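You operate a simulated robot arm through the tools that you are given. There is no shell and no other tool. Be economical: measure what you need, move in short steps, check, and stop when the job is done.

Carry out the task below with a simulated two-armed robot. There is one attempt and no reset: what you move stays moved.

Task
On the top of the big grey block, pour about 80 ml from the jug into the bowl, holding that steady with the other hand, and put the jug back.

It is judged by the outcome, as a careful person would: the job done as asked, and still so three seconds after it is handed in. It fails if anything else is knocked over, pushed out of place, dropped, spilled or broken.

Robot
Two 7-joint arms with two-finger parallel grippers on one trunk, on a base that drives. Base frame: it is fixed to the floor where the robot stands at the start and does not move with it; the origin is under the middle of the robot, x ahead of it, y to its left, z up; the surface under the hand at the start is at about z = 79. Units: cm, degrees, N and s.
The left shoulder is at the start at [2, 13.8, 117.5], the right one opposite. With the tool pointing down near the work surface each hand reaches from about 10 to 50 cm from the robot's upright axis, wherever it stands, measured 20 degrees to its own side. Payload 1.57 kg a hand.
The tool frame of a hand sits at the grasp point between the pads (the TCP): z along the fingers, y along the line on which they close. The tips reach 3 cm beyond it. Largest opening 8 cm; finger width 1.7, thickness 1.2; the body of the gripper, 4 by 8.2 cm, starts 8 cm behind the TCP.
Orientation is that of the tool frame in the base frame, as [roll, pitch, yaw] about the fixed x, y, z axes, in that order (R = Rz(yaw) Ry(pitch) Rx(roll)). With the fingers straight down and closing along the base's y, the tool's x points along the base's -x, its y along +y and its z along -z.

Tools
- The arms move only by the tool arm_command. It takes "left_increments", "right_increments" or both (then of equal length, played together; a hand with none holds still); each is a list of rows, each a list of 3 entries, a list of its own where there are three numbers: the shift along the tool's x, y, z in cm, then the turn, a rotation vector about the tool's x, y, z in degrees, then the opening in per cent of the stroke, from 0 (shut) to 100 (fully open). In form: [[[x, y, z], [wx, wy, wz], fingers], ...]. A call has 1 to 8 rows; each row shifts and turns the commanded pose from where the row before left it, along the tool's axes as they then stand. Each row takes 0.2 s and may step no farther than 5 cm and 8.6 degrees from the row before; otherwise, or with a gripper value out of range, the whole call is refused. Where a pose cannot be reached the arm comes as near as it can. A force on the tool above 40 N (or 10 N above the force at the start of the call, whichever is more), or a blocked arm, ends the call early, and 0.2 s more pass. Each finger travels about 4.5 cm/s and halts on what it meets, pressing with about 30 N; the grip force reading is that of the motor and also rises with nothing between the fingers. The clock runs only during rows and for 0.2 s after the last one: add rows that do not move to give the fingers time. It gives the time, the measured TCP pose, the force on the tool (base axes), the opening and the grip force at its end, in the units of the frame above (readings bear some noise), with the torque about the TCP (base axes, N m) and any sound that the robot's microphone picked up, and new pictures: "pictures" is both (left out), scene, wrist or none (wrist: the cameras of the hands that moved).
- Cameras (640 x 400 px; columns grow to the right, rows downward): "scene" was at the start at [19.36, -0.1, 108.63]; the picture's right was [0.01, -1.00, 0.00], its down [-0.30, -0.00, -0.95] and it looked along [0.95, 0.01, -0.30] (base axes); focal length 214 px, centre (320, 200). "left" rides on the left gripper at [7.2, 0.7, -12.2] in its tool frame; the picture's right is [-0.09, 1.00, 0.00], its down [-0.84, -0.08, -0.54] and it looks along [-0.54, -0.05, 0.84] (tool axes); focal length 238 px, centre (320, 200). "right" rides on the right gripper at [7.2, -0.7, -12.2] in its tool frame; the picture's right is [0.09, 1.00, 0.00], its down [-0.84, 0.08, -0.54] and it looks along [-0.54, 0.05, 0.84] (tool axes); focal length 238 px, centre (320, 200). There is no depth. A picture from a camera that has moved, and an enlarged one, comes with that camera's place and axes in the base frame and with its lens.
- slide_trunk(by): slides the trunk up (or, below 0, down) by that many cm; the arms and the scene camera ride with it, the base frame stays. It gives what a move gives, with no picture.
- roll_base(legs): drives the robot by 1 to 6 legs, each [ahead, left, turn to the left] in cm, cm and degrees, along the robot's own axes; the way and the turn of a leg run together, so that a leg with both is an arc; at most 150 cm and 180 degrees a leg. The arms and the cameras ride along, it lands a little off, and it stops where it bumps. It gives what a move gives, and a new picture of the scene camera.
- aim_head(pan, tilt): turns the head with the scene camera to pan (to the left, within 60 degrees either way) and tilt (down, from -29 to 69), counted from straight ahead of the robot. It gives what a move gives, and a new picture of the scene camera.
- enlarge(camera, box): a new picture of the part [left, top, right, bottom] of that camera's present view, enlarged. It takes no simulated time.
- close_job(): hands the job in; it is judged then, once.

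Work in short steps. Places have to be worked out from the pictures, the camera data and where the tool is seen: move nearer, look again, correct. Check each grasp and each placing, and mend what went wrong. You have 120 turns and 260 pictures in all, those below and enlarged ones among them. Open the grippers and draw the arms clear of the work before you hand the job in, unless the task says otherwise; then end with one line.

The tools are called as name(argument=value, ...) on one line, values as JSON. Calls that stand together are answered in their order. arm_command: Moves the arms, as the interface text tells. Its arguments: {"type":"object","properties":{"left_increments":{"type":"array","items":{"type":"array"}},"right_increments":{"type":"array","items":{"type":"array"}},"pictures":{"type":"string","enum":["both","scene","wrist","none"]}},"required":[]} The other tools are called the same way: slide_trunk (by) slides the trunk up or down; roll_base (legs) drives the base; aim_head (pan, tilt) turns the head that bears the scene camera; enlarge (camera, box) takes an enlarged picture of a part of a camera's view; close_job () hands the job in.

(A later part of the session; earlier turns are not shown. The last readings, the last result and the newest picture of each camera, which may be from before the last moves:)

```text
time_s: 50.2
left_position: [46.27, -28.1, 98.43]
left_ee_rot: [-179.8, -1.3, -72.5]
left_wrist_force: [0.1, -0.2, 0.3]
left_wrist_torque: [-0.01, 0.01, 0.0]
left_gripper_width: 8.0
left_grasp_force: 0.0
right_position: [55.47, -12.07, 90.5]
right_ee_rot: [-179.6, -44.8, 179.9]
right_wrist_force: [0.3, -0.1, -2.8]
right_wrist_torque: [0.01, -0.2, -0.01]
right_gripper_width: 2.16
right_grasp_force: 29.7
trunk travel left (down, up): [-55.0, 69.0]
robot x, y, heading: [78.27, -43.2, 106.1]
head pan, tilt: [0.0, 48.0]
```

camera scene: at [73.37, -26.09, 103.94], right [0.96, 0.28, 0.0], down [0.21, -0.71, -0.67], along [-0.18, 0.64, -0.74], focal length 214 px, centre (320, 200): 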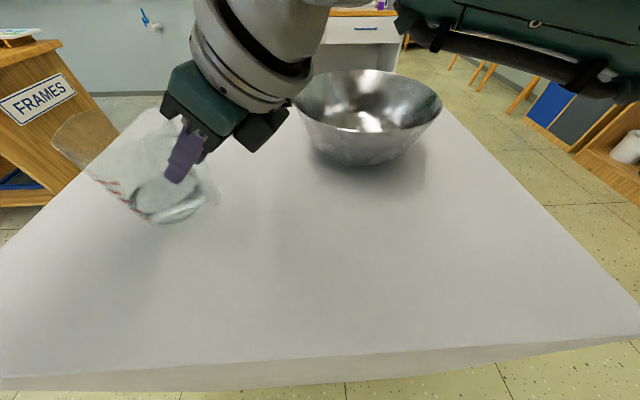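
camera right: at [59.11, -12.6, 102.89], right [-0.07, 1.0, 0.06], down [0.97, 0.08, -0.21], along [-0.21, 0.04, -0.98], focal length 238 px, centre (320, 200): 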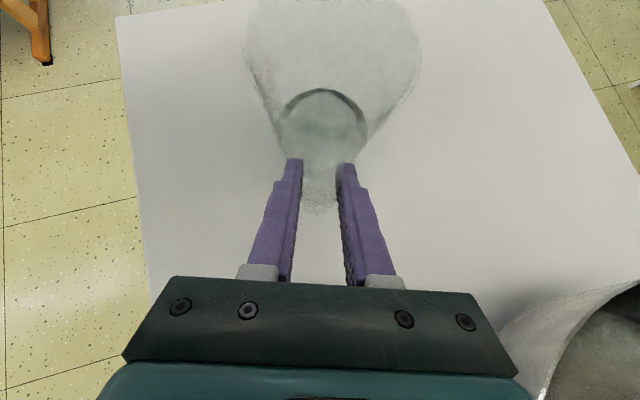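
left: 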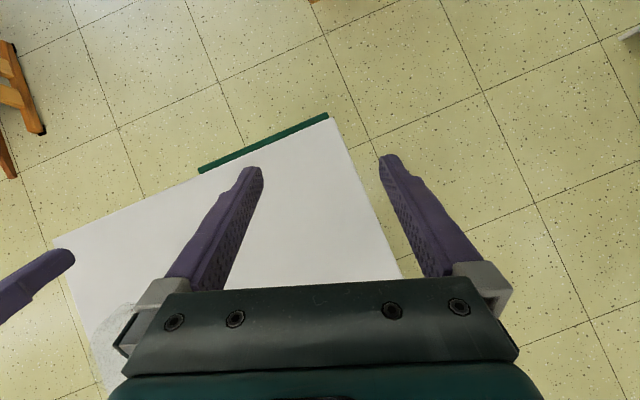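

Left hand is now pointing straight down. Raise the jug 15 cm gently, and the left hand 9 cm.

arm_command(left_increments=[[[0, 0, -1.5], [0, 0, 0], 100], [[0, 0, -1.5], [0, 0, 0], 100], [[0, 0, -1.5], [0, 0, 0], 100], [[0, 0, -1.5], [0, 0, 0], 100], [[0, 0, -1.5], [0, 0, 0], 100], [[0, 0, -1.5], [0, 0, 0], 100], [[0, 0, 0], [0, 0, 0], 100], [[0, 0, 0], [0, 0, 0], 100]], right_increments=[[[0.9, 0, -0.9], [0, 0, 0], 0], [[1.7, 0, -1.7], [0, 0, 0], 0], [[1.9, 0, -1.9], [0, 0, 0], 0], [[1.9, 0, -1.9], [0, 0, 0], 0], [[1.9, 0, -1.9], [0, 0, 0], 0], [[1.5, 0, -1.5], [0, 0, 0], 0], [[0.8, 0, -0.8], [0, 0, 0], 0], [[0, 0, 0], [0, 0, 0], 0]], pictures="both")

```text
time_s: 51.3
left_position: [46.6, -30.88, 101.2]
left_ee_rot: [177.2, -12.5, -73.2]
left_wrist_force: [-0.6, -0.6, 0.1]
left_wrist_torque: [0.01, 0.02, -0.01]
left_gripper_width: 8.03
left_grasp_force: 0.0
right_position: [55.4, -12.0, 100.11]
right_ee_rot: [-179.6, -44.7, 179.9]
right_wrist_force: [0.6, -0.8, -3.0]
right_wrist_torque: [-0.01, -0.25, -0.01]
right_gripper_width: 2.2
right_grasp_force: 30.0
trunk travel left (down, up): [-55.0, 69.0]
robot x, y, heading: [78.42, -42.95, 105.6]
head pan, tilt: [0.0, 48.0]
stopped in row 5 (left hand): the arm was blocked; the commanded pose is now the measured one
camera scene: at [73.36, -26.12, 103.94], right [0.96, 0.28, 0.0], down [0.21, -0.71, -0.67], along [-0.18, 0.64, -0.74], focal length 214 px, centre (320, 200)
camera right: at [59.14, -12.39, 113.88], right [-0.07, 1.0, 0.06], down [0.98, 0.08, -0.2], along [-0.21, 0.04, -0.98], focal length 238 px, centre (320, 200)
camera left: at [47.89, -35.12, 114.66], right [-0.98, -0.19, 0.03], down [-0.17, 0.92, 0.34], along [-0.09, 0.33, -0.94], focal length 238 px, centre (320, 200)
```

scene: 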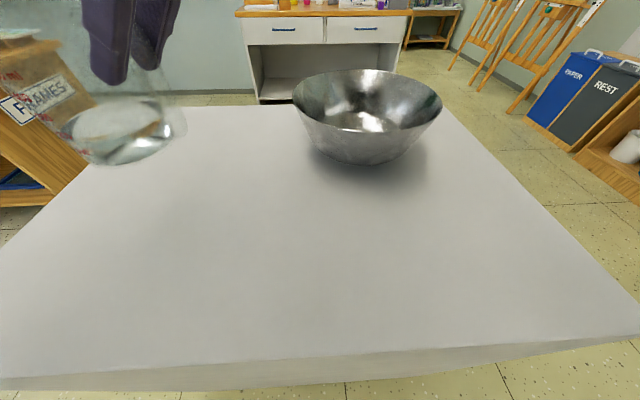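
right: 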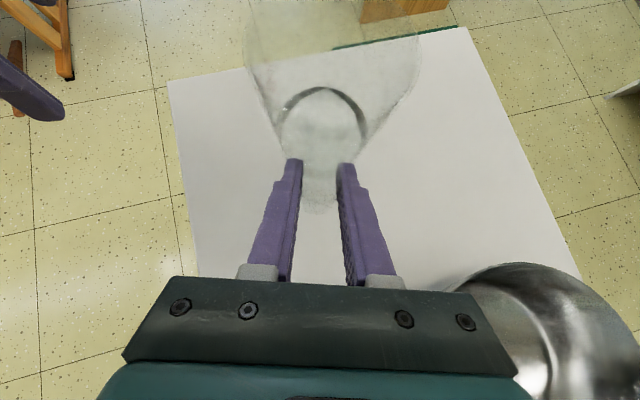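
left: 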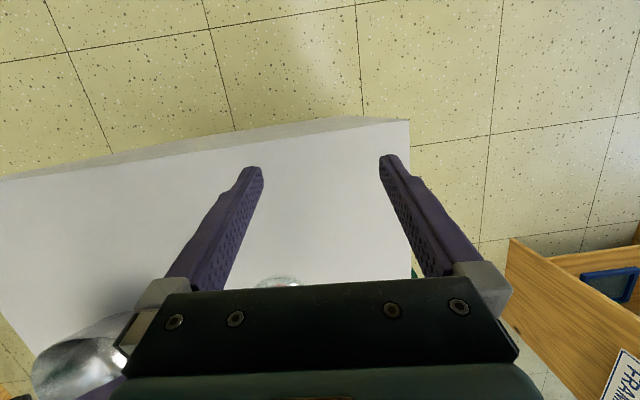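

The left arm is near a limit there; I'll carry the jug on first. Raise 5 more, then travel toward the bowl's +x side at height, in ramped steps.

arm_command(right_increments=[[[1.2, 0, -1.2], [0, 0, 0], 0], [[1.5, 0, -1.5], [0, 0, 0], 0], [[0.9, 0, -0.9], [0, 0, 0], 0], [[-0.6, 0.65, -0.6], [0, 0, 0], 0], [[-1.4, 1.5, -1.4], [0, 0, 0], 0], [[-2, 2.13, -2], [0, 0, 0], 0], [[-2, 2.13, -2], [0, 0, 0], 0], [[-2, 2.13, -2], [0, 0, 0], 0]], pictures="none")

arm_command(right_increments=[[[-1, 1.07, -1], [0, 0, 0], 0], [[-2, 2.13, -2], [0, 0, 0], 0], [[-2, 2.13, -2], [0, 0, 0], 0], [[-2, 2.13, -2], [0, 0, 0], 0], [[-2, 2.13, -2], [0, 0, 0], 0], [[-1, 1.07, -1], [0, 0, 0], 0], [[0, 0, 0], [0, 0, 0], 0]], pictures="both")

```text
time_s: 53.1
left_position: [46.57, -30.85, 101.16]
left_ee_rot: [177.2, -12.4, -73.2]
left_wrist_force: [-0.5, -0.9, -1.0]
left_wrist_torque: [-0.01, 0.03, -0.05]
left_gripper_width: 8.01
left_grasp_force: 0.1
right_position: [66.7, -3.4, 105.63]
right_ee_rot: [-179.7, -44.9, -180.0]
right_wrist_force: [0.2, 0.3, -3.9]
right_wrist_torque: [-0.02, -0.24, 0.03]
right_gripper_width: 2.19
right_grasp_force: 29.8
trunk travel left (down, up): [-55.0, 69.0]
robot x, y, heading: [78.27, -43.35, 106.0]
head pan, tilt: [0.0, 48.0]
```

```text
time_s: 54.7
left_position: [46.53, -30.9, 101.32]
left_ee_rot: [177.3, -12.3, -73.2]
left_wrist_force: [0.0, 0.1, 1.0]
left_wrist_torque: [0.0, 0.0, 0.02]
left_gripper_width: 7.96
left_grasp_force: 0.1
right_position: [80.87, 7.4, 105.29]
right_ee_rot: [-179.7, -44.8, 179.9]
right_wrist_force: [0.5, -0.6, -3.9]
right_wrist_torque: [-0.02, -0.22, -0.01]
right_gripper_width: 2.19
right_grasp_force: 29.8
trunk travel left (down, up): [-55.0, 69.0]
robot x, y, heading: [78.46, -43.2, 105.9]
head pan, tilt: [0.0, 48.0]
camera scene: at [73.34, -26.12, 103.94], right [0.96, 0.28, 0.0], down [0.21, -0.71, -0.67], along [-0.18, 0.64, -0.74], focal length 214 px, centre (320, 200)
camera right: at [84.61, 6.88, 118.97], right [-0.07, 1.0, 0.06], down [0.97, 0.08, -0.21], along [-0.21, 0.04, -0.98], focal length 238 px, centre (320, 200)
```

scene: 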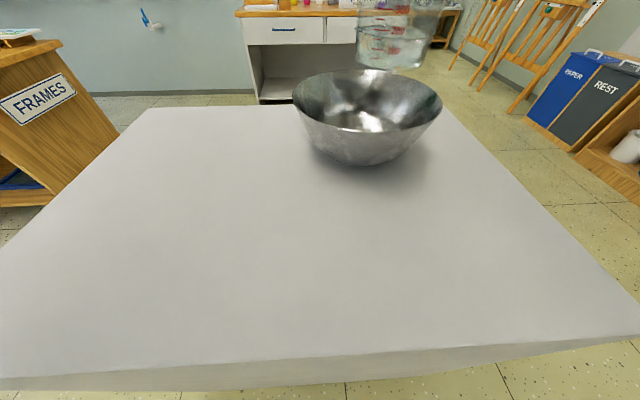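
right: 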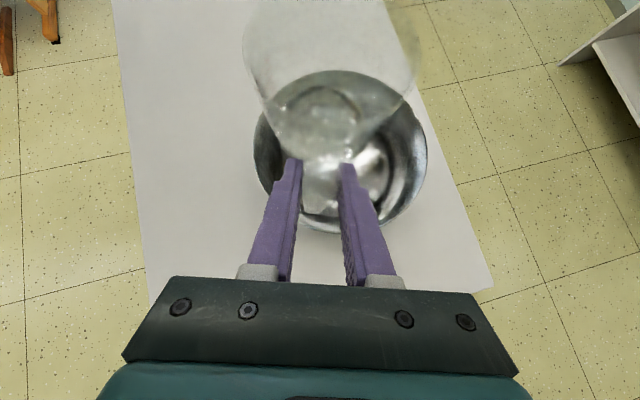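

Jug is above the bowl, upright. Let me look at the level at eye height while it's held, as a reference reading.

aim_head(pan=0, tilt=12)

enlarge(camera="scene", box=[330, 160, 490, 260])

```text
time_s: 55.7
left_position: [46.6, -31.03, 101.21]
left_ee_rot: [177.3, -12.4, -73.1]
left_wrist_force: [0.5, 0.3, -1.2]
left_wrist_torque: [0.01, -0.06, 0.01]
left_gripper_width: 8.0
left_grasp_force: 0.1
right_position: [80.89, 7.51, 105.38]
right_ee_rot: [-179.6, -45.0, 180.0]
right_wrist_force: [0.1, 0.3, -3.5]
right_wrist_torque: [0.01, -0.21, 0.01]
right_gripper_width: 2.17
right_grasp_force: 29.7
trunk travel left (down, up): [-55.0, 69.0]
robot x, y, heading: [78.27, -42.8, 105.9]
head pan, tilt: [0.0, 12.0]
camera scene: at [72.94, -24.73, 109.52], right [0.96, 0.28, 0.0], down [0.06, -0.2, -0.98], along [-0.27, 0.94, -0.21], focal length 214 px, centre (320, 200)
```

scene: 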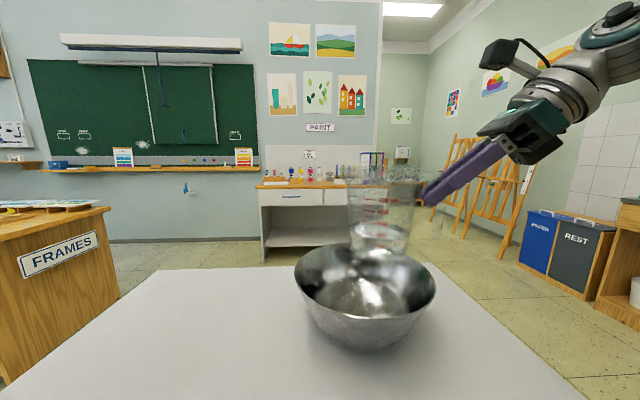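

```text
4.00 times, centred on (410, 210) of scene
camera zoom: at [72.94, -24.73, 109.52], right [0.96, 0.28, 0.0], down [0.06, -0.2, -0.98], along [-0.27, 0.94, -0.21], focal length 858 px, centre (-40, 160)
```

zoom: 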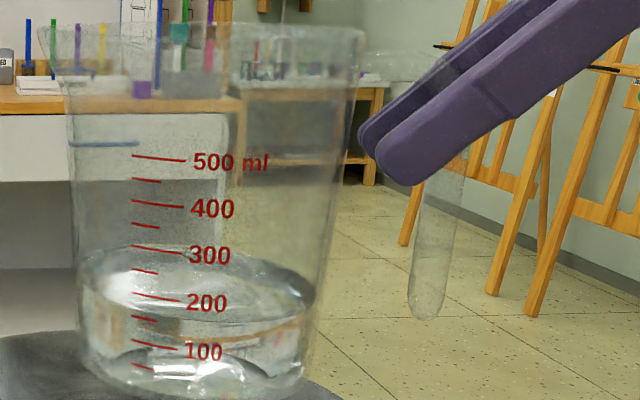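

enlarge(camera="scene", box=[344, 215, 414, 262])

```text
8.51 times, centred on (379, 238) of scene
camera zoom: at [72.94, -24.73, 109.52], right [0.96, 0.28, 0.0], down [0.06, -0.2, -0.98], along [-0.27, 0.94, -0.21], focal length 1825 px, centre (-182, -128)
```

zoom: 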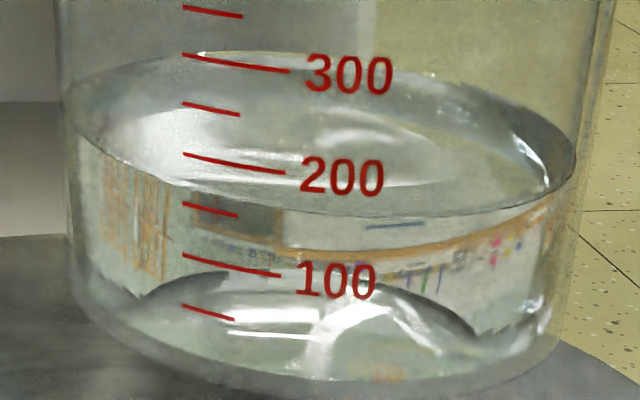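

Clear reference: level ≈168 ml, so the target is ≈88 ml left. Now shift the jug on to TCP (85.5, 10.5) to make room, and start squaring the left hand.

arm_command(left_increments=[[[0, 0, 0], [0, -4.1, 0], 100], [[0, 0, 0], [0, -4.1, 0], 100], [[0, 0, 0], [0, -4.2, 0], 100], [[0, 0, 0], [0, 0, 0], 100]], right_increments=[[[-0.8, 0.75, -0.8], [0, 0, 0], 0], [[-1.2, 1, -1.2], [0, 0, 0], 0], [[-1.2, 1.2, -1.2], [0, 0, 0], 0], [[0, 0, 0], [0, 0, 0], 0]], pictures="scene")

```text
time_s: 56.7
left_position: [46.76, -31.27, 100.8]
left_ee_rot: [177.2, -1.5, -73.6]
left_wrist_force: [-0.5, -0.4, 0.2]
left_wrist_torque: [0.02, -0.03, -0.01]
left_gripper_width: 8.02
left_grasp_force: 0.1
right_position: [85.34, 10.24, 105.34]
right_ee_rot: [-179.7, -44.8, -179.9]
right_wrist_force: [-0.3, -0.1, -3.5]
right_wrist_torque: [-0.01, -0.25, -0.02]
right_gripper_width: 2.18
right_grasp_force: 29.6
trunk travel left (down, up): [-55.0, 69.0]
robot x, y, heading: [78.11, -42.84, 106.0]
head pan, tilt: [0.0, 12.0]
camera scene: at [72.95, -24.73, 109.53], right [0.96, 0.28, 0.0], down [0.06, -0.2, -0.98], along [-0.27, 0.94, -0.21], focal length 214 px, centre (320, 200)
```

scene: 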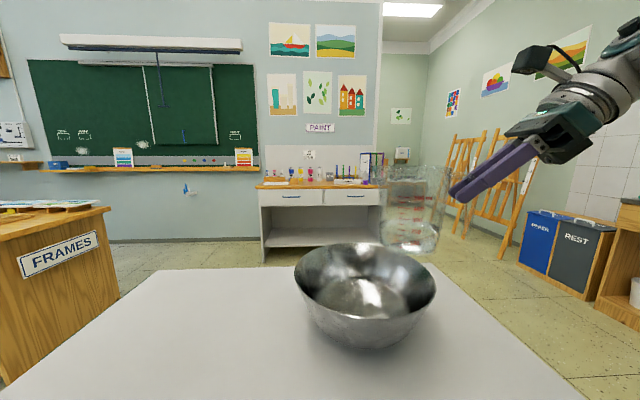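

Reach is fine. Now yaw the left hand +44° so its closing axis is radial to the bowl's near-left rim.

arm_command(left_increments=[[[0, 0, 0], [0, 0, -7.4], 100], [[0, 0, 0], [0, 0, -7.4], 100], [[0, 0, 0], [0, 0, -7.4], 100], [[0, 0, 0], [0, 0, -7.4], 100], [[0, 0, 0], [0, 0, -7.4], 100], [[0, 0, 0], [0, 0, -7.4], 100]], pictures="none")

```text
time_s: 58.1
left_position: [46.85, -31.32, 100.89]
left_ee_rot: [177.0, 1.1, -29.4]
left_wrist_force: [-0.3, 0.0, 0.0]
left_wrist_torque: [0.0, -0.01, 0.01]
left_gripper_width: 8.03
left_grasp_force: 0.0
right_position: [85.36, 10.21, 105.3]
right_ee_rot: [-179.5, -45.0, 180.0]
right_wrist_force: [0.2, 1.1, -4.0]
right_wrist_torque: [0.04, -0.24, 0.01]
right_gripper_width: 2.18
right_grasp_force: 29.5
trunk travel left (down, up): [-55.0, 69.0]
robot x, y, heading: [78.42, -43.25, 105.7]
head pan, tilt: [0.0, 12.0]
```

Translate the left hand toward the rim's outside and lean it 20° inward.

arm_command(left_increments=[[[0.13, -3, 0], [0, 0, 0], 100], [[0.13, -4.7, 0], [0, 0, 0], 100], [[0.13, -4.8, 0], [0, 0, 0], 100], [[0.13, -4.8, 0], [0, 0, 0], 100], [[0.13, -4.8, 0], [0, 0, 0], 100], [[0.13, -4.5, 0], [7.6, 0, 0], 100], [[0, 0, 0], [7.6, 0, 0], 100], [[0, 0, 0], [7.6, 0, 0], 100]], pictures="both")

```text
time_s: 59.9
left_position: [60.31, -8.16, 100.24]
left_ee_rot: [-159.0, 2.0, -29.2]
left_wrist_force: [0.2, 0.0, -0.1]
left_wrist_torque: [-0.04, 0.02, -0.05]
left_gripper_width: 8.03
left_grasp_force: 0.1
right_position: [85.33, 10.26, 105.28]
right_ee_rot: [-179.6, -44.9, 180.0]
right_wrist_force: [-0.6, -0.5, -3.3]
right_wrist_torque: [0.02, -0.21, -0.02]
right_gripper_width: 2.17
right_grasp_force: 30.3
trunk travel left (down, up): [-55.0, 69.0]
robot x, y, heading: [78.51, -42.97, 106.1]
head pan, tilt: [0.0, 12.0]
camera scene: at [72.94, -24.75, 109.53], right [0.96, 0.28, 0.0], down [0.06, -0.2, -0.98], along [-0.27, 0.94, -0.21], focal length 214 px, centre (320, 200)
camera left: at [64.41, -16.1, 111.21], right [-0.55, -0.76, -0.35], down [-0.77, 0.29, 0.56], along [-0.32, 0.58, -0.75], focal length 238 px, centre (320, 200)
```

scene: 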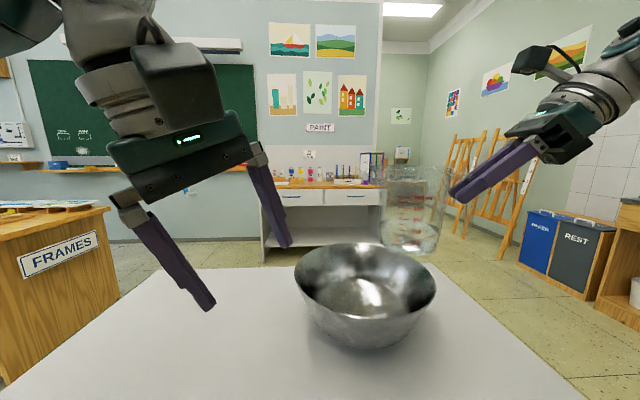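
left: 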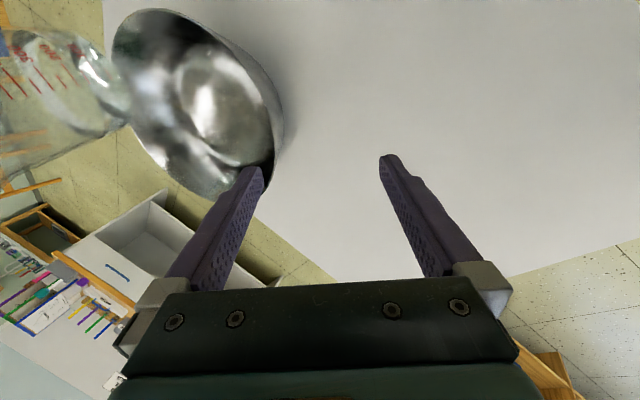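

Bring the left hand to 10 cm above the rim along its approach line.

arm_command(left_increments=[[[0.28, -2.65, 2.57], [0, 0, 0], 100], [[0.28, -2.65, 2.57], [0, 0, 0], 100], [[0, 0, 0], [0, 0, 0], 100]], pictures="both")

```text
time_s: 60.7
left_position: [64.0, -2.37, 97.32]
left_ee_rot: [-159.1, 2.0, -29.5]
left_wrist_force: [-0.6, -0.7, -0.5]
left_wrist_torque: [-0.03, 0.03, 0.01]
left_gripper_width: 7.97
left_grasp_force: 0.1
right_position: [85.52, 10.21, 105.28]
right_ee_rot: [-179.6, -45.0, 180.0]
right_wrist_force: [-0.4, 0.2, -3.0]
right_wrist_torque: [0.06, -0.22, -0.04]
right_gripper_width: 2.19
right_grasp_force: 30.1
trunk travel left (down, up): [-55.0, 69.0]
robot x, y, heading: [78.04, -42.93, 106.1]
head pan, tilt: [0.0, 12.0]
camera scene: at [72.94, -24.74, 109.53], right [0.96, 0.28, 0.0], down [0.06, -0.2, -0.98], along [-0.27, 0.94, -0.21], focal length 214 px, centre (320, 200)
camera left: at [68.23, -10.42, 108.25], right [-0.55, -0.76, -0.35], down [-0.77, 0.3, 0.56], along [-0.32, 0.58, -0.75], focal length 238 px, centre (320, 200)
```

scene: 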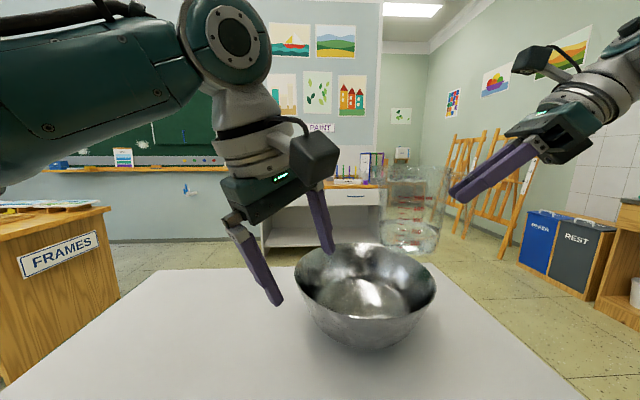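
left: 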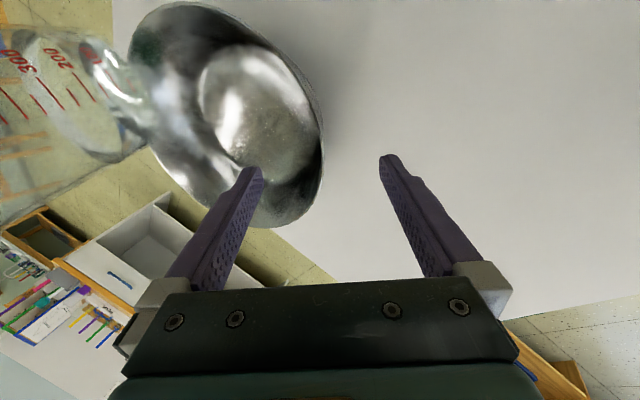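

The rim falls between the two fingers. Descend 6 cm along the approach and re-check.

arm_command(left_increments=[[[0, 0, 2], [0, 0, 0], 100], [[0, 0, 2], [0, 0, 0], 100], [[0, 0, 2], [0, 0, 0], 100], [[0, 0, 0], [0, 0, 0], 100]], pictures="both")

```text
time_s: 61.7
left_position: [65.08, -0.58, 91.78]
left_ee_rot: [-159.2, 2.0, -29.3]
left_wrist_force: [-0.2, -0.3, 0.1]
left_wrist_torque: [0.0, 0.0, -0.01]
left_gripper_width: 8.0
left_grasp_force: 0.1
right_position: [85.37, 10.22, 105.2]
right_ee_rot: [-179.6, -44.9, -180.0]
right_wrist_force: [0.5, 0.1, -2.9]
right_wrist_torque: [0.01, -0.21, -0.01]
right_gripper_width: 2.18
right_grasp_force: 29.6
trunk travel left (down, up): [-55.0, 69.0]
robot x, y, heading: [78.06, -43.44, 106.3]
head pan, tilt: [0.0, 12.0]
camera scene: at [72.94, -24.73, 109.53], right [0.96, 0.28, 0.0], down [0.06, -0.2, -0.98], along [-0.27, 0.94, -0.21], focal length 214 px, centre (320, 200)
camera left: at [69.2, -8.51, 102.66], right [-0.55, -0.76, -0.35], down [-0.77, 0.3, 0.56], along [-0.32, 0.58, -0.75], focal length 238 px, centre (320, 200)
```

scene: 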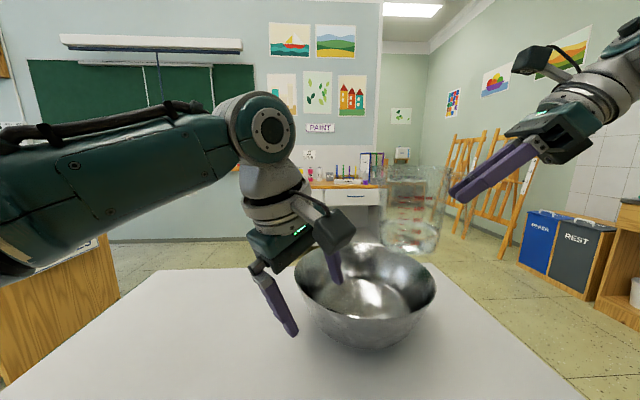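
left: 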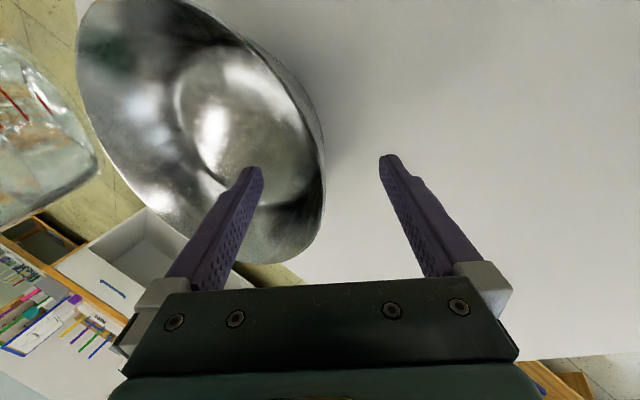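

The rim sits midway between the fingers. Descend 3.5 cm more.

arm_command(left_increments=[[[0, 0.2, 2], [0, 0, 0], 100], [[0, 0, 1.5], [0, 0, 0], 100], [[0, 0, 0], [0, 0, 0], 100]], pictures="both")

```text
time_s: 62.5
left_position: [65.29, 0.43, 88.44]
left_ee_rot: [-159.1, 1.9, -29.4]
left_wrist_force: [-0.5, 0.1, 0.6]
left_wrist_torque: [0.03, -0.01, -0.03]
left_gripper_width: 8.02
left_grasp_force: 0.0
right_position: [85.34, 10.29, 105.24]
right_ee_rot: [-179.6, -44.9, -180.0]
right_wrist_force: [0.3, -0.1, -3.3]
right_wrist_torque: [0.0, -0.24, -0.01]
right_gripper_width: 2.16
right_grasp_force: 30.2
trunk travel left (down, up): [-55.0, 69.0]
robot x, y, heading: [78.61, -43.08, 106.0]
head pan, tilt: [0.0, 12.0]
camera scene: at [72.94, -24.73, 109.53], right [0.96, 0.28, 0.0], down [0.06, -0.2, -0.98], along [-0.27, 0.94, -0.21], focal length 214 px, centre (320, 200)
camera left: at [69.53, -7.49, 99.42], right [-0.55, -0.76, -0.35], down [-0.77, 0.3, 0.56], along [-0.32, 0.58, -0.75], focal length 238 px, centre (320, 200)
```

scene: 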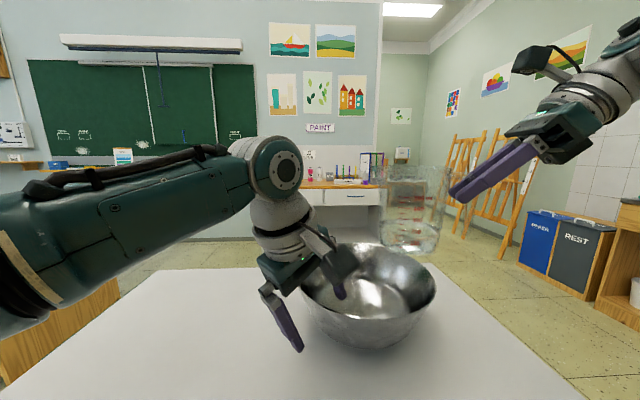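
left: 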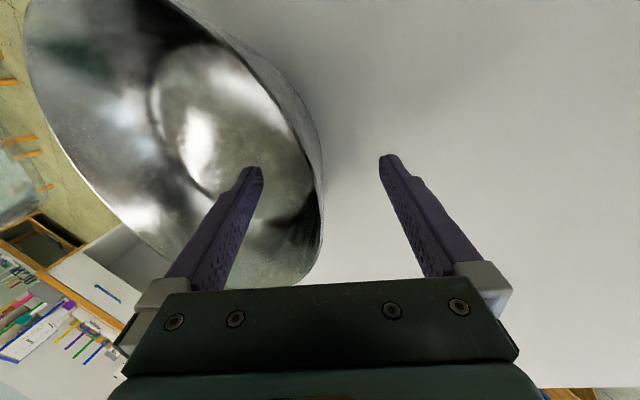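

Rim centred. Close to a narrow gap first.

arm_command(left_increments=[[[0, 0, 0], [0, 0, 0], 60], [[0, 0, 0], [0, 0, 0], 30], [[0, 0, 0], [0, 0, 0], 20], [[0, 0, 0], [0, 0, 0], 20]], pictures="wrist")

```text
time_s: 63.5
left_position: [65.3, 0.52, 88.47]
left_ee_rot: [-159.1, 1.9, -29.4]
left_wrist_force: [0.7, -0.6, -0.4]
left_wrist_torque: [0.02, 0.02, -0.02]
left_gripper_width: 1.61
left_grasp_force: 0.0
right_position: [85.26, 10.35, 105.39]
right_ee_rot: [-179.6, -44.9, 179.9]
right_wrist_force: [0.4, 1.1, -3.8]
right_wrist_torque: [-0.02, -0.23, 0.02]
right_gripper_width: 2.21
right_grasp_force: 29.5
trunk travel left (down, up): [-55.0, 69.0]
robot x, y, heading: [77.86, -43.09, 106.1]
head pan, tilt: [0.0, 12.0]
camera left: at [69.52, -7.49, 99.45], right [-0.55, -0.76, -0.35], down [-0.77, 0.3, 0.56], along [-0.32, 0.58, -0.75], focal length 238 px, centre (320, 200)
```

left: 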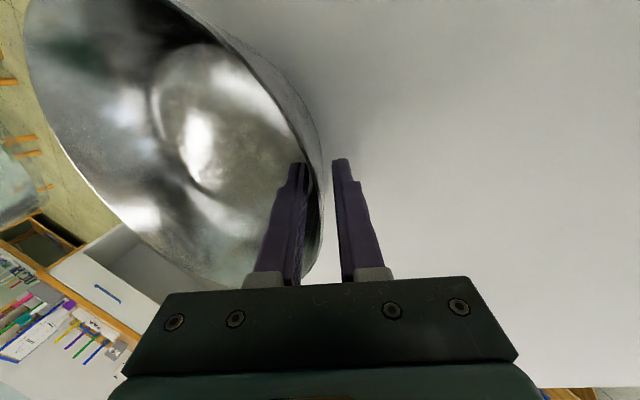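

Both fingers straddle the wall evenly with no load. Close fully.

arm_command(left_increments=[[[0, 0, 0], [0, 0, 0], 12], [[0, 0, 0], [0, 0, 0], 6], [[0, 0, 0], [0, 0, 0], 3], [[0, 0, 0], [0, 0, 0], 0], [[0, 0, 0], [0, 0, 0], 0]], pictures="both")

```text
time_s: 64.7
left_position: [65.31, 0.79, 88.65]
left_ee_rot: [-158.9, 2.0, -29.4]
left_wrist_force: [-2.0, 3.4, 9.0]
left_wrist_torque: [0.62, -0.63, 0.35]
left_gripper_width: 0.47
left_grasp_force: 25.1
right_position: [85.38, 10.47, 105.4]
right_ee_rot: [-179.7, -44.9, -179.9]
right_wrist_force: [0.0, 0.1, -2.6]
right_wrist_torque: [-0.02, -0.22, -0.01]
right_gripper_width: 2.15
right_grasp_force: 29.5
trunk travel left (down, up): [-55.0, 69.0]
robot x, y, heading: [78.49, -43.1, 106.0]
head pan, tilt: [0.0, 12.0]
camera scene: at [72.9, -24.62, 109.57], right [0.96, 0.28, 0.0], down [0.06, -0.2, -0.98], along [-0.27, 0.94, -0.21], focal length 214 px, centre (320, 200)
camera left: at [69.47, -7.32, 99.58], right [-0.55, -0.76, -0.35], down [-0.77, 0.29, 0.56], along [-0.32, 0.58, -0.75], focal length 238 px, centre (320, 200)
```

scene: 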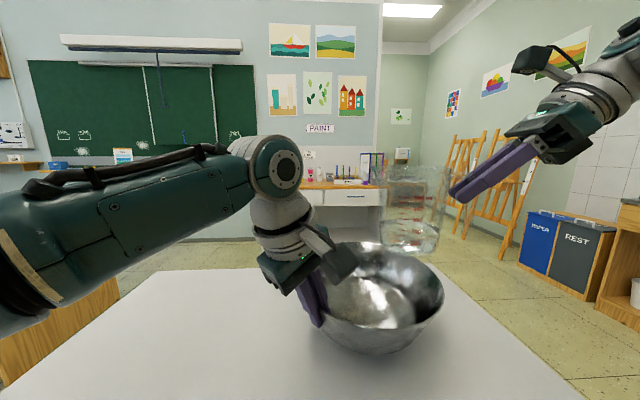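
left: 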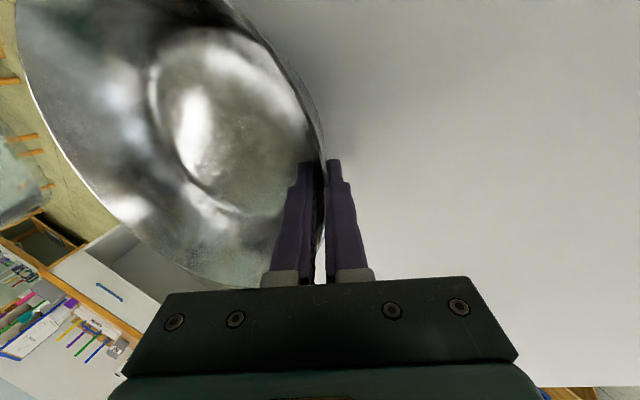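

The closing loaded the bowl (torque ≈0.85 Nm about the tool's x, 9 N up): my lean is less than the wall's slope. Rotate the hand a little about x to relieve it.

arm_command(left_increments=[[[0, 0, 0], [2, 0, 0], 0], [[0, 0, 0], [2, 0, 0], 0], [[0, 0, 0], [0, 0, 0], 0]], pictures="scene")

enlarge(camera="scene", box=[260, 220, 470, 370])

```text
time_s: 65.5
left_position: [65.3, 0.43, 88.46]
left_ee_rot: [-155.2, 2.0, -29.5]
left_wrist_force: [-1.8, 1.7, 3.2]
left_wrist_torque: [0.09, 0.0, 0.21]
left_gripper_width: 0.29
left_grasp_force: 23.8
right_position: [85.3, 10.38, 105.3]
right_ee_rot: [-179.8, -44.9, 180.0]
right_wrist_force: [0.6, 0.0, -2.7]
right_wrist_torque: [-0.02, -0.23, -0.02]
right_gripper_width: 2.17
right_grasp_force: 29.8
trunk travel left (down, up): [-55.0, 69.0]
robot x, y, heading: [77.97, -43.44, 106.2]
head pan, tilt: [0.0, 12.0]
camera scene: at [72.9, -24.7, 109.54], right [0.96, 0.28, 0.0], down [0.06, -0.2, -0.98], along [-0.27, 0.94, -0.21], focal length 214 px, centre (320, 200)
```

scene: 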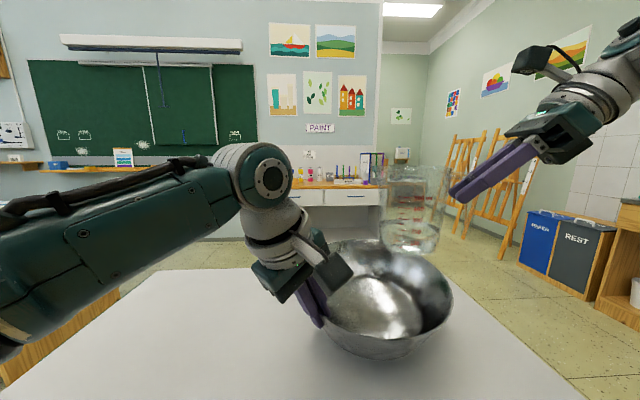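

```text
2.67 times, centred on (365, 295) of scene
camera zoom: at [72.9, -24.7, 109.54], right [0.96, 0.28, 0.0], down [0.06, -0.2, -0.98], along [-0.27, 0.94, -0.21], focal length 572 px, centre (200, -53)
```

zoom: 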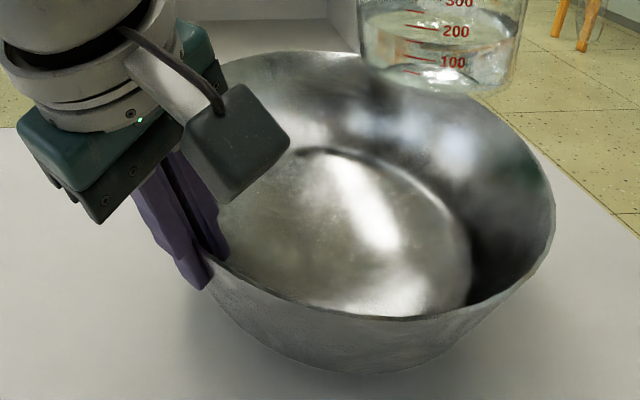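

The bowl looks to have shifted a bit; looking from steeper angle to judge.

aim_head(pan=0, tilt=40)

enlarge(camera="left", box=[0, 0, 640, 400])

enlarge(camera="right", box=[0, 0, 640, 400])

```text
time_s: 66.4
left_position: [65.38, 0.36, 88.35]
left_ee_rot: [-155.2, 1.9, -29.4]
left_wrist_force: [-0.9, 0.7, -0.5]
left_wrist_torque: [-0.11, 0.11, 0.1]
left_gripper_width: 0.28
left_grasp_force: 23.7
right_position: [85.29, 10.27, 105.23]
right_ee_rot: [-179.6, -45.0, 179.9]
right_wrist_force: [-0.1, -0.6, -2.7]
right_wrist_torque: [0.0, -0.21, 0.03]
right_gripper_width: 2.2
right_grasp_force: 30.6
trunk travel left (down, up): [-55.0, 69.0]
robot x, y, heading: [78.44, -42.91, 106.2]
head pan, tilt: [0.0, 40.0]
camera scene: at [73.16, -25.51, 105.1], right [0.96, 0.28, 0.0], down [0.18, -0.62, -0.77], along [-0.21, 0.74, -0.64], focal length 214 px, centre (320, 200)
```

scene: 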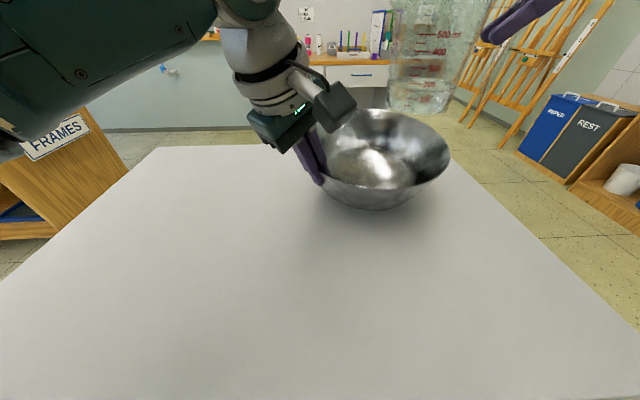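

```text
1.00 times, centred on (320, 200) of left (not enlarged: the box is as wide or as high as the picture)
camera zoom: at [69.15, -8.17, 99.01], right [-0.54, -0.74, -0.41], down [-0.79, 0.26, 0.55], along [-0.3, 0.62, -0.72], focal length 238 px, centre (320, 200)
```

zoom: 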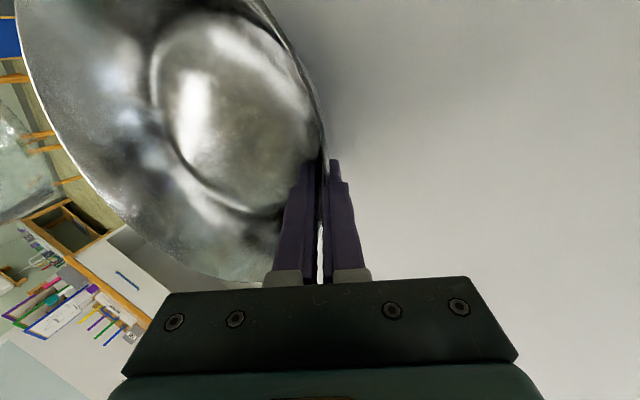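

```text
1.00 times, centred on (320, 200) of right (not enlarged: the box is as wide or as high as the picture)
camera zoom: at [89.05, 9.71, 119.02], right [-0.07, 1.0, 0.06], down [0.97, 0.08, -0.21], along [-0.21, 0.04, -0.98], focal length 238 px, centre (320, 200)
```

zoom: 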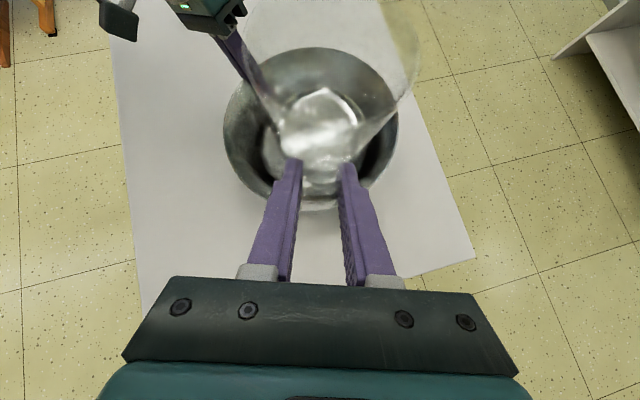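

enlarge(camera="scene", box=[290, 90, 470, 225])

```text
2.96 times, centred on (380, 158) of scene
camera zoom: at [73.16, -25.51, 105.1], right [0.96, 0.28, 0.0], down [0.18, -0.62, -0.77], along [-0.21, 0.74, -0.64], focal length 636 px, centre (142, 326)
```

zoom: 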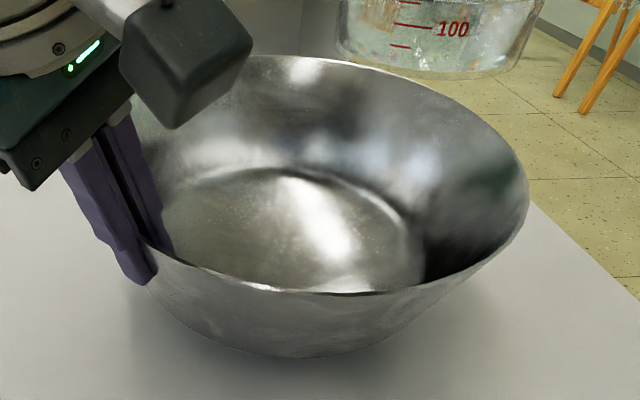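

The bowl has slid about 2 cm during the grasp (centre now ≈(72.9, 9.1)), nearly unloaded; I'll ease the lean by 0.6°. Raise the jug and set it over: TCP to about (82.3, 9.2, 110).

arm_command(left_increments=[[[0, 0, 0], [-0.6, 0, 0], 0], [[0, 0, 0], [0, 0, 0], 0], [[0, 0, 0], [0, 0, 0], 0], [[0, 0, 0], [0, 0, 0], 0]], right_increments=[[[1.4, -0.2, -0.3], [0, 0, 0], 0], [[2.2, -0.5, -0.5], [0, 0, 0], 0], [[1.8, -0.4, -0.4], [0, 0, 0], 0], [[0, 0, 0], [0, 0, 0], 0]], pictures="scene")

```text
time_s: 67.4
left_position: [65.4, 0.5, 88.54]
left_ee_rot: [-155.6, 1.8, -29.4]
left_wrist_force: [0.8, -0.5, 1.2]
left_wrist_torque: [-0.11, -0.19, -0.06]
left_gripper_width: 0.27
left_grasp_force: 24.2
right_position: [82.47, 9.32, 109.67]
right_ee_rot: [-179.1, -44.8, 179.5]
right_wrist_force: [0.7, -0.3, -3.8]
right_wrist_torque: [0.02, -0.26, -0.01]
right_gripper_width: 2.17
right_grasp_force: 29.9
trunk travel left (down, up): [-55.0, 69.0]
robot x, y, heading: [78.23, -43.45, 106.0]
head pan, tilt: [0.0, 40.0]
camera scene: at [73.19, -25.52, 105.09], right [0.96, 0.28, 0.0], down [0.18, -0.62, -0.77], along [-0.21, 0.74, -0.64], focal length 214 px, centre (320, 200)
```

scene: 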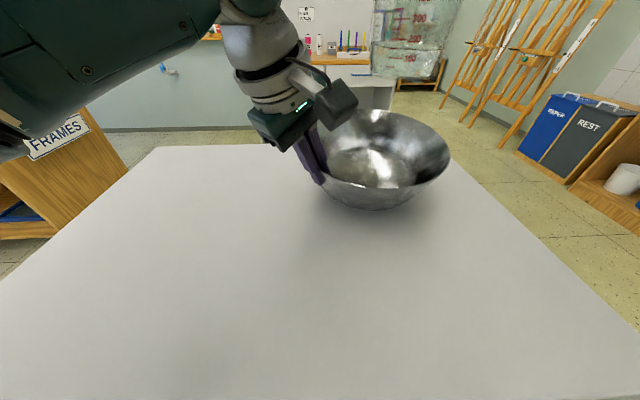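

Set the head to see both vessels, then tilt the jug 40° about its grip (no flow expected before ≈65°).

aim_head(pan=0, tilt=18)

arm_command(right_increments=[[[0, 0, 0], [0, -4, 0], 0], [[0, 0, 0], [0, -6, 0], 0], [[0, 0, 0], [0, -6, 0], 0], [[0, 0, 0], [0, -6, 0], 0], [[0, 0, 0], [0, -6, 0], 0], [[0, 0, 0], [0, -6, 0], 0], [[0, 0, 0], [0, -6, 0], 0], [[0, 0, 0], [0, 0, 0], 0]], pictures="both")

```text
time_s: 68.3
left_position: [65.33, 0.45, 88.54]
left_ee_rot: [-155.6, 1.9, -29.4]
left_wrist_force: [0.9, -1.2, 2.4]
left_wrist_torque: [-0.09, -0.25, -0.09]
left_gripper_width: 0.26
left_grasp_force: 24.2
right_position: [82.32, 9.24, 109.66]
right_ee_rot: [-179.3, -44.8, 179.6]
right_wrist_force: [0.1, 0.4, -2.9]
right_wrist_torque: [0.0, -0.22, 0.01]
right_gripper_width: 2.21
right_grasp_force: 30.0
trunk travel left (down, up): [-55.0, 69.0]
robot x, y, heading: [78.27, -42.7, 105.7]
head pan, tilt: [0.0, 18.0]
camera scene: at [72.96, -24.72, 108.55], right [0.96, 0.28, 0.0], down [0.09, -0.3, -0.95], along [-0.26, 0.91, -0.31], focal length 214 px, centre (320, 200)
```

scene: 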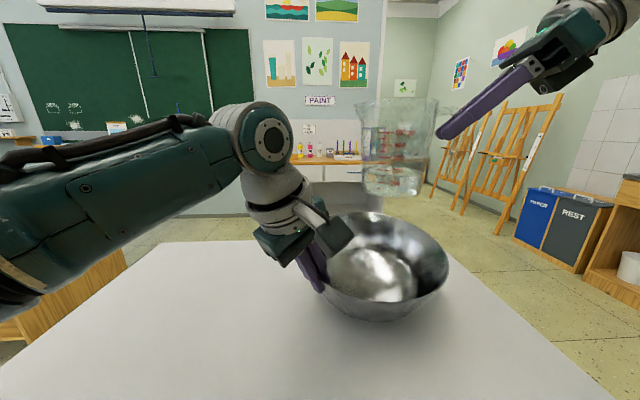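

```text
time_s: 69.2
left_position: [65.31, 0.57, 88.47]
left_ee_rot: [-155.8, 1.9, -29.4]
left_wrist_force: [0.1, 0.1, 1.0]
left_wrist_torque: [-0.12, -0.1, -0.07]
left_gripper_width: 0.28
left_grasp_force: 23.8
right_position: [83.54, 7.55, 102.78]
right_ee_rot: [-170.6, -24.1, 175.2]
right_wrist_force: [0.6, 0.4, -3.3]
right_wrist_torque: [0.01, -0.14, -0.01]
right_gripper_width: 2.18
right_grasp_force: 30.2
right hand out of reach, approached as far as the arm can: row 3, 4
trunk travel left (down, up): [-55.0, 69.0]
robot x, y, heading: [78.15, -42.63, 105.8]
head pan, tilt: [0.0, 18.0]
stopped in row 4 (right hand): the arm was blocked; the commanded pose is now the measured one
camera scene: at [72.94, -24.73, 108.55], right [0.96, 0.28, 0.0], down [0.09, -0.3, -0.95], along [-0.26, 0.91, -0.31], focal length 214 px, centre (320, 200)
camera right: at [82.34, 8.97, 116.89], right [-0.07, 0.99, -0.11], down [0.99, 0.08, 0.14], along [0.14, -0.1, -0.98], focal length 238 px, centre (320, 200)
```

scene: 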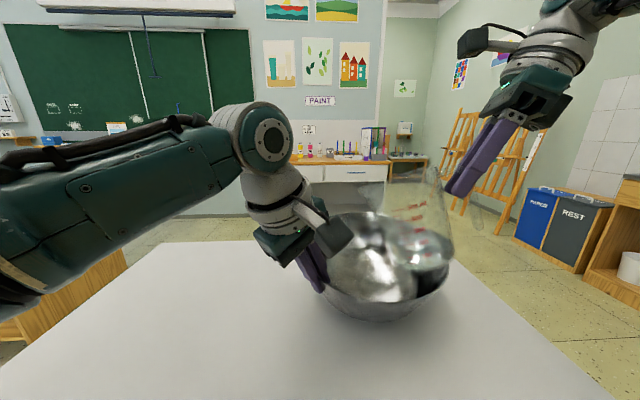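
right: 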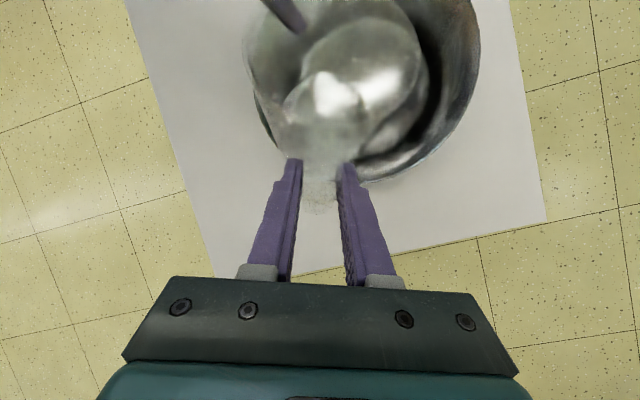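

The arm hit its reach limit at that distance. The jug is unspilled. I'll pour over the nearer part of the bowl (y≈5) instead: bring the jug up and back toward me while undoing the stray roll.

arm_command(right_increments=[[[0.7, -1.0, -1.6], [0, 0, 0], 0], [[0.7, -1.0, -1.6], [-2.5, 0, -1.5], 0], [[0.7, -0.9, -1.6], [-2.5, 0, -1.5], 0], [[0, 0, 0], [-2.4, 0, -1.4], 0], [[0, 0, 0], [0, 0, 0], 0]], pictures="scene")

```text
time_s: 70.4
left_position: [65.44, 0.53, 88.47]
left_ee_rot: [-155.7, 1.9, -29.4]
left_wrist_force: [-1.1, -1.3, 2.1]
left_wrist_torque: [-0.14, -0.19, -0.08]
left_gripper_width: 0.25
left_grasp_force: 23.8
right_position: [83.77, 5.21, 108.33]
right_ee_rot: [-180.0, -24.4, -180.0]
right_wrist_force: [0.9, -0.4, -3.6]
right_wrist_torque: [-0.01, -0.17, -0.02]
right_gripper_width: 2.2
right_grasp_force: 29.8
trunk travel left (down, up): [-55.0, 69.0]
robot x, y, heading: [78.06, -42.65, 105.9]
head pan, tilt: [0.0, 18.0]
camera scene: at [72.93, -24.73, 108.55], right [0.96, 0.28, 0.0], down [0.09, -0.3, -0.95], along [-0.26, 0.91, -0.31], focal length 214 px, centre (320, 200)
```

scene: 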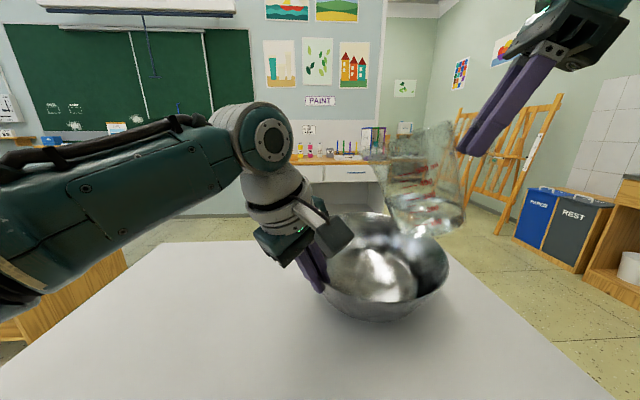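

Good: pitch -24 reached at (83.8, 5.2, 108.3). Tilt 20° further.

arm_command(right_increments=[[[0, 0, 0], [0, -4, 0], 0], [[0, 0, 0], [0, -5, 0], 0], [[0, 0, 0], [0, -5, 0], 0], [[0, 0, 0], [0, -5, 0], 0], [[0, 0, 0], [0, -3, 0], 0], [[0, 0, 0], [0, 0, 0], 0]], pictures="scene")

```text
time_s: 72.0
left_position: [65.43, 0.76, 88.67]
left_ee_rot: [-155.4, 2.1, -29.5]
left_wrist_force: [1.2, 0.6, 1.3]
left_wrist_torque: [0.4, 0.83, -0.08]
left_gripper_width: 0.37
left_grasp_force: 24.2
right_position: [84.65, 4.54, 104.23]
right_ee_rot: [-174.3, -0.9, 179.0]
right_wrist_force: [-0.1, 0.4, 10.6]
right_wrist_torque: [-0.28, 0.3, -0.04]
right_gripper_width: 2.19
right_grasp_force: 29.6
trunk travel left (down, up): [-55.0, 69.0]
robot x, y, heading: [78.22, -43.09, 105.9]
head pan, tilt: [0.0, 18.0]
stopped in row 6 (right hand): the arm was blocked; the commanded pose is now the measured one
camera scene: at [72.96, -24.6, 108.59], right [0.96, 0.28, 0.0], down [0.09, -0.3, -0.95], along [-0.26, 0.91, -0.31], focal length 214 px, centre (320, 200)
```

scene: 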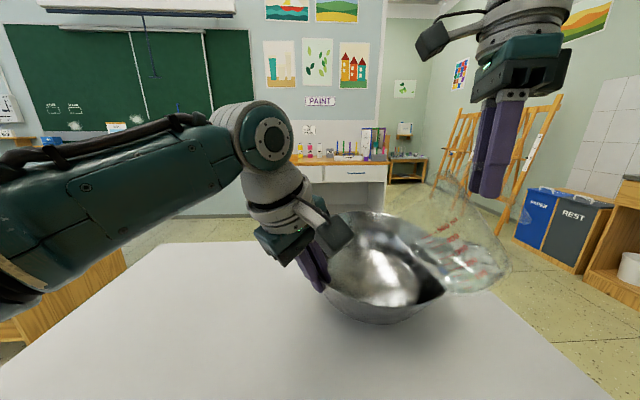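

The jug's base touched the bowl rim (10 N) because the arm sagged at its limit. Back off: raise and un-tilt.

arm_command(right_increments=[[[0, -0.7, -1], [0, 3, 0], 0], [[0, -0.8, -1.2], [0, 5, 0], 0], [[0, -0.8, -1.2], [0, 6, 0], 0], [[0, -0.7, -1], [0, 6, 0], 0], [[0, 0, 0], [-3, 4, 0], 0], [[0, 0, 0], [-2.7, 0, 0], 0]], pictures="scene")

```text
time_s: 73.4
left_position: [65.51, 0.5, 88.59]
left_ee_rot: [-155.5, 2.0, -29.5]
left_wrist_force: [0.4, -0.3, 1.1]
left_wrist_torque: [-0.11, -0.19, -0.09]
left_gripper_width: 0.27
left_grasp_force: 24.4
right_position: [85.23, 1.93, 108.86]
right_ee_rot: [-179.6, -24.9, 176.4]
right_wrist_force: [1.0, -0.9, -2.3]
right_wrist_torque: [-0.05, -0.19, -0.01]
right_gripper_width: 2.2
right_grasp_force: 29.2
trunk travel left (down, up): [-55.0, 69.0]
robot x, y, heading: [78.13, -42.69, 106.2]
head pan, tilt: [0.0, 18.0]
camera scene: at [72.95, -24.73, 108.55], right [0.96, 0.28, 0.0], down [0.09, -0.3, -0.95], along [-0.26, 0.91, -0.31], focal length 214 px, centre (320, 200)
```

scene: 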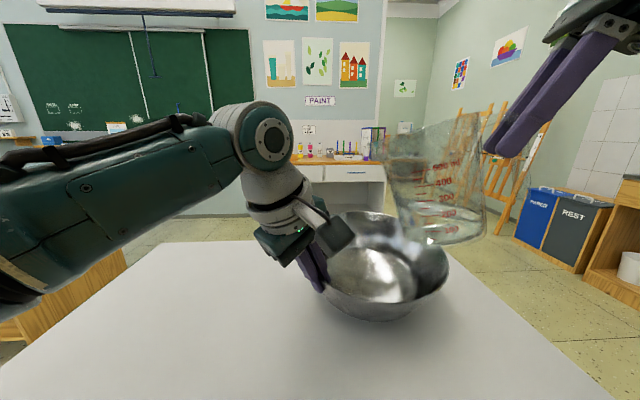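

Recovered without a spill. I'll test whether the limit is reach or wrist joints: move nearer to me, off the bowl, and tilt to only 50° (below pouring).

arm_command(right_increments=[[[-0.9, -2, -0.4], [0, 0, 0], 0], [[-0.9, -2, -0.4], [0, 0, 0], 0], [[-0.9, -3, -0.4], [0, 0, 0], 0], [[0, 0, 0], [0, -4, 0], 0], [[0, 0, 0], [0, -5, 0], 0], [[0, 0, 0], [0, -5, 0], 0], [[0, 0, 0], [0, -5, 0], 0], [[0, 0, 0], [0, -3, 0], 0]], pictures="scene")

```text
time_s: 75.4
left_position: [65.48, 0.56, 88.72]
left_ee_rot: [-155.6, 1.9, -29.4]
left_wrist_force: [1.1, -0.1, 0.2]
left_wrist_torque: [-0.13, -0.03, 0.01]
left_gripper_width: 0.27
left_grasp_force: 24.3
right_position: [88.32, -6.17, 105.14]
right_ee_rot: [-173.4, 0.0, 175.2]
right_wrist_force: [0.0, 0.1, -3.0]
right_wrist_torque: [0.03, -0.08, 0.02]
right_gripper_width: 2.21
right_grasp_force: 29.9
trunk travel left (down, up): [-55.0, 69.0]
robot x, y, heading: [77.94, -43.23, 105.9]
head pan, tilt: [0.0, 18.0]
stopped in row 8 (right hand): the arm was blocked; the commanded pose is now the measured one
camera scene: at [72.94, -24.72, 108.56], right [0.96, 0.28, 0.0], down [0.09, -0.3, -0.95], along [-0.26, 0.91, -0.31], focal length 214 px, centre (320, 200)
```

scene: 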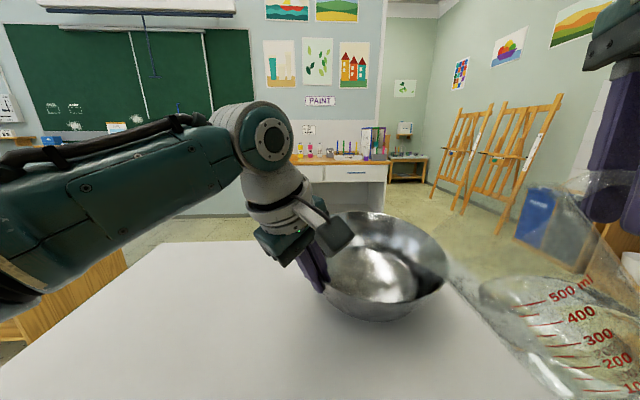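

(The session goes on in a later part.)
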